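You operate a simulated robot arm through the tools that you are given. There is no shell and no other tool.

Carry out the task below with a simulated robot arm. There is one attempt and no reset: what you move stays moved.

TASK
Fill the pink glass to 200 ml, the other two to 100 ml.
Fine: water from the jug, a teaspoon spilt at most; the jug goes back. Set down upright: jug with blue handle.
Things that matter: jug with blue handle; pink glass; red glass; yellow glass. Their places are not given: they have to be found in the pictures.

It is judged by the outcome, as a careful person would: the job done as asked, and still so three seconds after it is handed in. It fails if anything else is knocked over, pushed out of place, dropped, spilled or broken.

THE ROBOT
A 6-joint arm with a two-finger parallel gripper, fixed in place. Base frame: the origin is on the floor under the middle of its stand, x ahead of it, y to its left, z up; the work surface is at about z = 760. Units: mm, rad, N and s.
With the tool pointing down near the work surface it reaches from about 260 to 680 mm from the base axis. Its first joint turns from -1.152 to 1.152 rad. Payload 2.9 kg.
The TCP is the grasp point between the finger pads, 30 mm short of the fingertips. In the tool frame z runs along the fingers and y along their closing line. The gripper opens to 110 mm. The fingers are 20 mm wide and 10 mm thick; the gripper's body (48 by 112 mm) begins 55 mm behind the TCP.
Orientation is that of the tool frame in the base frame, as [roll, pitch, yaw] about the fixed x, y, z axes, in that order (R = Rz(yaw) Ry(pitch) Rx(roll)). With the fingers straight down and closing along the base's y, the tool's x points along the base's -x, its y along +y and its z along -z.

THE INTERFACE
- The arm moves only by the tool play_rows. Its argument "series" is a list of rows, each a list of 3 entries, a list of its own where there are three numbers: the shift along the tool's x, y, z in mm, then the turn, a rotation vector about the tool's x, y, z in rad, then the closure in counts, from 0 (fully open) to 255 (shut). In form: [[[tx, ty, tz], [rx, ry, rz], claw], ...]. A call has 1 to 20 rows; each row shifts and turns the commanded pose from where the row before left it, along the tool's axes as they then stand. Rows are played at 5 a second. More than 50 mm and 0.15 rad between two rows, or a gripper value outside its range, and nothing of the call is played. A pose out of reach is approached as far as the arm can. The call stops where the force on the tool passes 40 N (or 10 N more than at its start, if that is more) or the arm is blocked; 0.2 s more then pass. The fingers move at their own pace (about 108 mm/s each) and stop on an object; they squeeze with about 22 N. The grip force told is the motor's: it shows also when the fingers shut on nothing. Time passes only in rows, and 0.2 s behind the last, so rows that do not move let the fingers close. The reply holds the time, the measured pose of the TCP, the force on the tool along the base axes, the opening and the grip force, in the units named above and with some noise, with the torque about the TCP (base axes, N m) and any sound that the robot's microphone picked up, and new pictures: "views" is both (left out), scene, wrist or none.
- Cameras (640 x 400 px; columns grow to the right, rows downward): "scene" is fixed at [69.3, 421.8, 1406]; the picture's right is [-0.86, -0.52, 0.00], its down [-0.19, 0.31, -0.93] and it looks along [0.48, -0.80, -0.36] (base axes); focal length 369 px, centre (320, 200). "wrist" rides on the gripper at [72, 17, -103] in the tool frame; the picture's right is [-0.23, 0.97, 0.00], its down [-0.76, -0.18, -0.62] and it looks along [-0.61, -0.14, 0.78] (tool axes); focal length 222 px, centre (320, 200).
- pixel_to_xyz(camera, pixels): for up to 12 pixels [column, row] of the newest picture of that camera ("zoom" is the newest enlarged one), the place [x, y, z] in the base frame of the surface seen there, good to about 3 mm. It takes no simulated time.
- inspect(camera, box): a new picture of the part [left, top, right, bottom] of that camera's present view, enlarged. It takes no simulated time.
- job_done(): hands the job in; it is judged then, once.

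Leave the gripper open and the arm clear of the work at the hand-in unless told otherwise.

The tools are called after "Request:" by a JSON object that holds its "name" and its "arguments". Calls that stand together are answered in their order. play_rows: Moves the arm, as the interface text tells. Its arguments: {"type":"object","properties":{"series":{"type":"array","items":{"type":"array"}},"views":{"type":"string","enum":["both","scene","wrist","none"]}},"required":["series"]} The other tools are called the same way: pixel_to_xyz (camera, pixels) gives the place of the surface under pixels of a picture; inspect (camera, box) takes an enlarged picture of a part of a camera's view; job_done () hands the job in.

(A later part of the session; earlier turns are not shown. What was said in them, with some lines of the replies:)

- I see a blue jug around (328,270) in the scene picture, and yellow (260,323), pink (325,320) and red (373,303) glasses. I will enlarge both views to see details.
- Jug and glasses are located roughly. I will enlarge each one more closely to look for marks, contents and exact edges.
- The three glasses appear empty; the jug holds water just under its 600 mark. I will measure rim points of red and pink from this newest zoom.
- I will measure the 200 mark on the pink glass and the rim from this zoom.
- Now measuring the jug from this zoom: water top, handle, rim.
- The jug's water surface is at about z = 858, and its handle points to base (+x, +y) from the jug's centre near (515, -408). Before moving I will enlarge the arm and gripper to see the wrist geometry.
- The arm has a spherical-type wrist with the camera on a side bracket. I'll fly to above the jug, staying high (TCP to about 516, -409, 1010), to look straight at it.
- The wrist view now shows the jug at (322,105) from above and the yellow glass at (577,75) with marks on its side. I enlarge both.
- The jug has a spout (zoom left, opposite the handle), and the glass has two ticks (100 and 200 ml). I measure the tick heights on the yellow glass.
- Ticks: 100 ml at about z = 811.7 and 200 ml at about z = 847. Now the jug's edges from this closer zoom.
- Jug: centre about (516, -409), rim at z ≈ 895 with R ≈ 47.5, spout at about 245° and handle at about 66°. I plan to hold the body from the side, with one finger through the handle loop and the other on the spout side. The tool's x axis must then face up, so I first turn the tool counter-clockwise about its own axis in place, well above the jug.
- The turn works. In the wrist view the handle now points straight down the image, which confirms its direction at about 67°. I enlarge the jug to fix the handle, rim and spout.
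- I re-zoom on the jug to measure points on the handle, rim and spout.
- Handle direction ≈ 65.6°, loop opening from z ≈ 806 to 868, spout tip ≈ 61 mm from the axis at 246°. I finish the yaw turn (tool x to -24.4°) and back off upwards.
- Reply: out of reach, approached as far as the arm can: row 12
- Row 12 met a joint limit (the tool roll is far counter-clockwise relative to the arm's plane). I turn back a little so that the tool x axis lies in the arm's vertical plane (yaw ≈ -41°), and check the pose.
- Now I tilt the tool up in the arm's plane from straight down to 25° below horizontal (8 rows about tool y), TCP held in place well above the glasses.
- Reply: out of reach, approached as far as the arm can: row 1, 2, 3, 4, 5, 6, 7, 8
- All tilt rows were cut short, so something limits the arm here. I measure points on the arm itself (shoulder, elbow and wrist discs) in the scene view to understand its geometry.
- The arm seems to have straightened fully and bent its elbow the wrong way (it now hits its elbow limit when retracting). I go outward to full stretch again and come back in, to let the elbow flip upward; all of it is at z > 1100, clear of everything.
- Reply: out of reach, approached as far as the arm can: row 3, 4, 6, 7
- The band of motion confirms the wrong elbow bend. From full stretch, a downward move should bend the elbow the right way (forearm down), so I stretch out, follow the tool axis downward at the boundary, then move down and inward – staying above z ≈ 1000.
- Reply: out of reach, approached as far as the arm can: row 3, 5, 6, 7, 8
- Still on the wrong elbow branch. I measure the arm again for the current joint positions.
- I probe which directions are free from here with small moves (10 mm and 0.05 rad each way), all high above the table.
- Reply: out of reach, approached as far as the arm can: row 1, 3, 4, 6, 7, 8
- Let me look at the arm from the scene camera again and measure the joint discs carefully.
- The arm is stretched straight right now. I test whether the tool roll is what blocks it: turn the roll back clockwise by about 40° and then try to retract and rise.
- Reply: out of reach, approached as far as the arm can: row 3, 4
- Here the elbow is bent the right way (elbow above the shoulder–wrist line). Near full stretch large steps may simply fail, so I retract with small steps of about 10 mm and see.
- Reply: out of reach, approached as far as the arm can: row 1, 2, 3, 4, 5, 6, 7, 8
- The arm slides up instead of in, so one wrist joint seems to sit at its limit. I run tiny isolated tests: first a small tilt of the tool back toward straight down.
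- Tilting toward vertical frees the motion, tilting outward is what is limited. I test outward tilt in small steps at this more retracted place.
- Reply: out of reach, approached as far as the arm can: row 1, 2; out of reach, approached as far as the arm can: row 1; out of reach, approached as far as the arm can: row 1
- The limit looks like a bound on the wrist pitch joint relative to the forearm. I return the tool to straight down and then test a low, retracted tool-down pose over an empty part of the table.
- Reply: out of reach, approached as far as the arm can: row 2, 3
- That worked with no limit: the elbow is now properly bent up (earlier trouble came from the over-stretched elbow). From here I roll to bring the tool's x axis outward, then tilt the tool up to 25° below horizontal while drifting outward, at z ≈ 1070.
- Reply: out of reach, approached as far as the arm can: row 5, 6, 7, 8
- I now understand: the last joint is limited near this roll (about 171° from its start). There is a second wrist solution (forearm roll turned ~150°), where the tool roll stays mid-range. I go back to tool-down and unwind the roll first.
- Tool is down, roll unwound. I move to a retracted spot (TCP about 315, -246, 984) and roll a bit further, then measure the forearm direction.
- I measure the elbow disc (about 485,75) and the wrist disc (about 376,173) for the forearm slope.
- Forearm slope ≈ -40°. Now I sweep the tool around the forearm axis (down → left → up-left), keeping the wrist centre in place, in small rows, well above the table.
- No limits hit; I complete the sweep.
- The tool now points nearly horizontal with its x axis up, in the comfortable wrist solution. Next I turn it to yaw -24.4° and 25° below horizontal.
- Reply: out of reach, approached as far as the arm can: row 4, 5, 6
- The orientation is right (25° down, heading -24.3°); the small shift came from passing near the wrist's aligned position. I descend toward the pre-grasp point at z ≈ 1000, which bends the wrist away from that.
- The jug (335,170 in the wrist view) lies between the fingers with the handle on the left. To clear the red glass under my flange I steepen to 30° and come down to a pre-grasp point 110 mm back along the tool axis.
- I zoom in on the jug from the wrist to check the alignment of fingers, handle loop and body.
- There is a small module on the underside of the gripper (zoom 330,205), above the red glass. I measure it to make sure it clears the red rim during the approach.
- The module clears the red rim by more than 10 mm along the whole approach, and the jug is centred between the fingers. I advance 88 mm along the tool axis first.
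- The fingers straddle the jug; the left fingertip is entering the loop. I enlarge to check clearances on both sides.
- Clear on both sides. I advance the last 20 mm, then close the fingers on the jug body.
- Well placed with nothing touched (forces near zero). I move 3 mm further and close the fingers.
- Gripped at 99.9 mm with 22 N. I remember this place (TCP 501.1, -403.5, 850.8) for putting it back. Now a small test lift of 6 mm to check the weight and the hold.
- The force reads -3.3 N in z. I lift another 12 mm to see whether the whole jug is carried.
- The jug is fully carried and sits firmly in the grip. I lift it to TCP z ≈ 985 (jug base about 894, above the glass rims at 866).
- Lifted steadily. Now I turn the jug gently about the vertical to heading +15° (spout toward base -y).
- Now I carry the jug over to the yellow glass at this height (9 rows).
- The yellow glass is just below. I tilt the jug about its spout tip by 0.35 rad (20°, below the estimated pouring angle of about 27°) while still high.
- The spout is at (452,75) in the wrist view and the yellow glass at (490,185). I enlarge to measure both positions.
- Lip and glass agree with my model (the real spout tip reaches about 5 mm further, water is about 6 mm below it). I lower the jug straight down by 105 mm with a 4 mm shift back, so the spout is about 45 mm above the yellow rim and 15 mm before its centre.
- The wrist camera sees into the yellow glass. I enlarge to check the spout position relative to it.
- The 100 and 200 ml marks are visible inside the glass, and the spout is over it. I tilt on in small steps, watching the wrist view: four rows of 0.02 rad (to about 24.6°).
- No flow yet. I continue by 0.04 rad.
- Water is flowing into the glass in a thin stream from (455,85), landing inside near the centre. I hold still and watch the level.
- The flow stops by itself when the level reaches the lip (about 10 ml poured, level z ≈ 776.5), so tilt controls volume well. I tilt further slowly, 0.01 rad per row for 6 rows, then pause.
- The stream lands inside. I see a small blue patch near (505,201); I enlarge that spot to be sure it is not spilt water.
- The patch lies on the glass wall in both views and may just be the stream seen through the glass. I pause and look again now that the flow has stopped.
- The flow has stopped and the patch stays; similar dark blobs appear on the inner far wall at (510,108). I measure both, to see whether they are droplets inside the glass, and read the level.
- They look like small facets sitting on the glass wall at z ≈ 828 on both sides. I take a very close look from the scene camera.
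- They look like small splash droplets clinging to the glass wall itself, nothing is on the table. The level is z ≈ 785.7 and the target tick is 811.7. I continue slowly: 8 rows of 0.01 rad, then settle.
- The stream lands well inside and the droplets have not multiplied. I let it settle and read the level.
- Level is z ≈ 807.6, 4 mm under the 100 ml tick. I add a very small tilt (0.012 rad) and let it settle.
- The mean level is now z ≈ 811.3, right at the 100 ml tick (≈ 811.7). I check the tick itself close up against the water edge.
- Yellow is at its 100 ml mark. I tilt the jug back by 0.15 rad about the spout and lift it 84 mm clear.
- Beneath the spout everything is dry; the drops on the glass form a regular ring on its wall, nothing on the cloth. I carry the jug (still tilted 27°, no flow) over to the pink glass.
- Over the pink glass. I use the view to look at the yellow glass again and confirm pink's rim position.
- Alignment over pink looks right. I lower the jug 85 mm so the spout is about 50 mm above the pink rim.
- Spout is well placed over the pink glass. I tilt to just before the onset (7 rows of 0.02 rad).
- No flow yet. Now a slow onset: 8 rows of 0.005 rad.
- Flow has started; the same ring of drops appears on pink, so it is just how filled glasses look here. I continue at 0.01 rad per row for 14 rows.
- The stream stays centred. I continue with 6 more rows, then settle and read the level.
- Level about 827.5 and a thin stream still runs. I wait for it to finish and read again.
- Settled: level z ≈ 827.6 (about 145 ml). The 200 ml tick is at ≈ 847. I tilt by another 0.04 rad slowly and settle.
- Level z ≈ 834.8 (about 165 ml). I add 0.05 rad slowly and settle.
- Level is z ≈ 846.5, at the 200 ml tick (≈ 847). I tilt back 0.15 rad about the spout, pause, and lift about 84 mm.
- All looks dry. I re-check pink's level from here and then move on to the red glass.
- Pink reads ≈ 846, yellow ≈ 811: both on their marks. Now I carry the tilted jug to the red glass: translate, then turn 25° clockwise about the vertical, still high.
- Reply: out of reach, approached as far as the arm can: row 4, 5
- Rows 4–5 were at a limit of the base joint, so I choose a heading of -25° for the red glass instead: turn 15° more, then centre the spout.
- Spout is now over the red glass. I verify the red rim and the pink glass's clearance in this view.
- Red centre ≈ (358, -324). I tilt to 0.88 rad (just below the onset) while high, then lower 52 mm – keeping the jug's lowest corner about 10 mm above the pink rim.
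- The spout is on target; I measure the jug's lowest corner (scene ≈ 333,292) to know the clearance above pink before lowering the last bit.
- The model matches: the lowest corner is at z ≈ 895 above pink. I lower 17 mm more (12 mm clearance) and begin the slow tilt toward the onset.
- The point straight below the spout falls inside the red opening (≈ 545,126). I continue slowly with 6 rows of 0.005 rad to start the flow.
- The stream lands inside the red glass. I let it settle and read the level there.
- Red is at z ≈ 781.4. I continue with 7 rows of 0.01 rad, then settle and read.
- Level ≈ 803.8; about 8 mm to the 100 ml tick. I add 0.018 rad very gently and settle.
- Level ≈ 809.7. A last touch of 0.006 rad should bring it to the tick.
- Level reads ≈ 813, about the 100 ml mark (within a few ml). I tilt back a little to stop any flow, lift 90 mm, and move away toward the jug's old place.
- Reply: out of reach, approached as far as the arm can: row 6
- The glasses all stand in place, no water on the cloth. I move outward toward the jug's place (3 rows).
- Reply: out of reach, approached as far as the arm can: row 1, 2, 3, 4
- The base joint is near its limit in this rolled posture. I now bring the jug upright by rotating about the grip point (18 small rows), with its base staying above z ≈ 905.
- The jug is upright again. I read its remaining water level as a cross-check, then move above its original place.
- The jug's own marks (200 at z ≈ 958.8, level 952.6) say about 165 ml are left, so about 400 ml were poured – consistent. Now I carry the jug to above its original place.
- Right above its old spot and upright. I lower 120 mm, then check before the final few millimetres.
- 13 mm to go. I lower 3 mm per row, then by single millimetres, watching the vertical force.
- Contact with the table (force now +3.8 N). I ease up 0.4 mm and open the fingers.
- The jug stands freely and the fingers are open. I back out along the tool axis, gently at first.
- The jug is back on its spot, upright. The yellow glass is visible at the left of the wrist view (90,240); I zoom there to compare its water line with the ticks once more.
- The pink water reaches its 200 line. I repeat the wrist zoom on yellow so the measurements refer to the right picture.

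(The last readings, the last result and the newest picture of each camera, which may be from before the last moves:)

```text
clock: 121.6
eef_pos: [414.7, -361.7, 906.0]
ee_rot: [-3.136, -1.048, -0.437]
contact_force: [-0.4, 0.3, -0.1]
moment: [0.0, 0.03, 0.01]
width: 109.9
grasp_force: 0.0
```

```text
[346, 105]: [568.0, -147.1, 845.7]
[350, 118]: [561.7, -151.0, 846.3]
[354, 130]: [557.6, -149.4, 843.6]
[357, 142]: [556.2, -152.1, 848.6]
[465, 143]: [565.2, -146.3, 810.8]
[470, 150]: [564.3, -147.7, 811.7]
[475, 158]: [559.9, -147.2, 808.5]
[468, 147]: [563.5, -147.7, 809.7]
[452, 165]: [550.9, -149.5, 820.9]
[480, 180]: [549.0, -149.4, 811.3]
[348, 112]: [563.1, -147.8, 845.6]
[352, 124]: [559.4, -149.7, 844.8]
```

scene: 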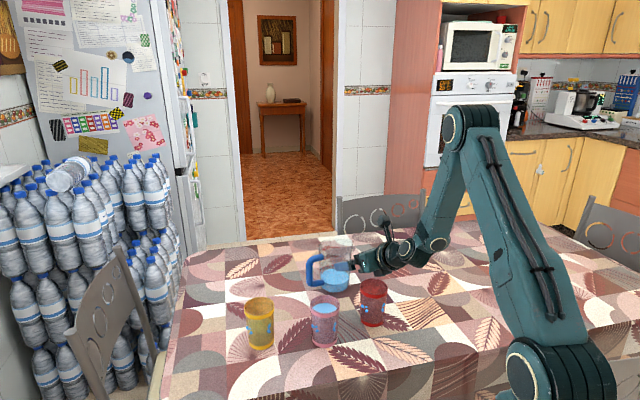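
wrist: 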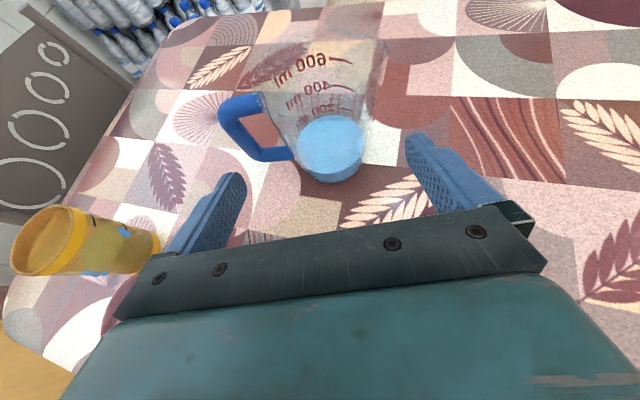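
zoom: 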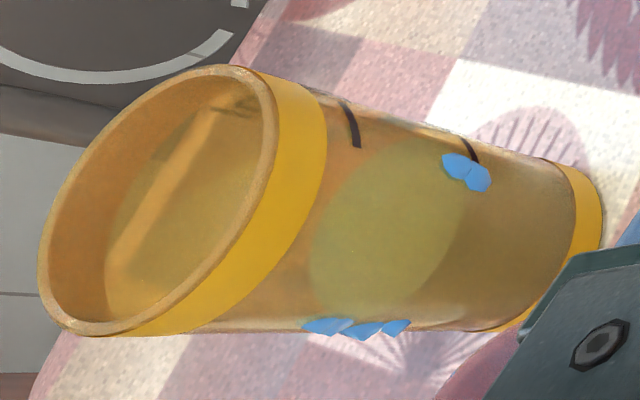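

All levels agree with the marks (ticks ≈ 810.5 and 846; yellow ≈ 811, pink ≈ 846, red ≈ 812). Now I raise the open gripper well clear of the work.

Request:
{"name": "play_rows", "arguments": {"series": [[[13, 0, -7.5], [0, 0, 0], 0], [[26, 0, -14.9], [0, 0, 0], 0], [[26, 0, -14.9], [0, 0, 0], 0], [[26, 0, -14.9], [0, 0, 0], 0], [[26, 0, -14.9], [0, 0, 0], 0], [[26, 0, -14.9], [0, 0, 0], 0], [[13, 0, -7.5], [0, 0, 0], 0], [[0, 0, 0], [0, 0, 0], 0], [[0, 0, 0], [0, 0, 0], 0]]}}

Request:
{"name": "inspect", "arguments": {"camera": "scene", "box": [160, 200, 480, 400]}}

Request:
{"name": "pixel_to_xyz", "arguments": {"camera": "scene", "pixels": [[312, 270], [322, 312], [330, 312], [260, 345], [325, 342], [373, 322]]}}

```text
clock: 123.6
eef_pos: [414.8, -364.0, 1088.2]
ee_rot: [-3.134, -1.047, -0.439]
contact_force: [-0.2, 0.5, -0.2]
moment: [0.03, -0.05, -0.01]
width: 109.9
grasp_force: 0.1
```

scene: 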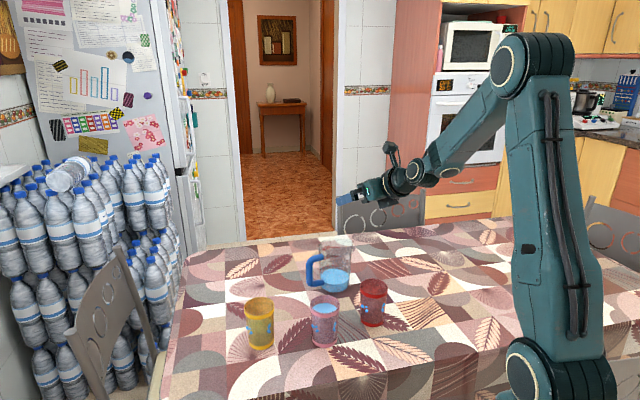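
wrist: 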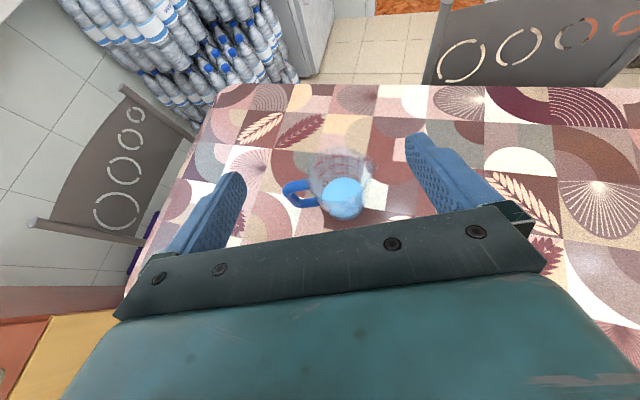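

```text
2.00 times, centred on (320, 300) of scene
```

zoom: 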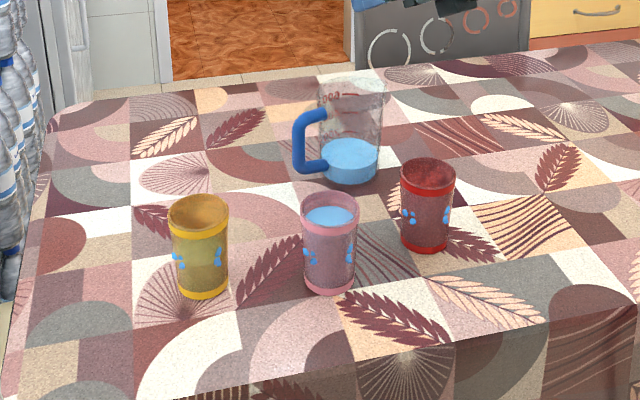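

```text
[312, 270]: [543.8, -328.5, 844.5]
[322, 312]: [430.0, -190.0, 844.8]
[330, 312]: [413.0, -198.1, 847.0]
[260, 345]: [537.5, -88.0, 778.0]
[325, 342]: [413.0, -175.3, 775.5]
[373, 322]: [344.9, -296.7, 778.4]
```

Everything is in its place: the jug stands upright on its original spot (handle at 543.8, -328.5, before 544.8, -329.8), the glasses have not moved, the cloth is dry, the gripper is open and the arm is well above the work. I hand the job in.

Request:
{"name": "job_done", "arguments": {}}

```text
The job is handed in.
```

I filled the three glasses from the jug, set the jug back upright on its original spot, and handed the job in. No result has come back yet.

| Glass | Target | Estimated fill | How measured |
|---|---|---|---|
| Pink | 200 ml | about 200 ml | water level against its 200 tick |
| Yellow | 100 ml | about 100 ml | water level against its 100 tick |
| Red | 100 ml | about 105 ml | level read about 2–3 mm above the tick, from one viewpoint only |

- **Cross-check:** the jug's own marks suggest about 400 ml was poured in total, which fits these figures.
- **Red glass:** it is the least certain of the three. I could not get a second view into it, and I had no practical way to take water back out.
- **Spills:** I saw no water on the cloth. The same ring of small blue drops appeared on the outside of each glass as soon as water went in. I took it to be how filled glasses are drawn here, but I could not confirm that.
- **Positions:** the jug's handle reads within about 2 mm of where it started, and the glasses did not move. The gripper is open and the arm is clear of the table.
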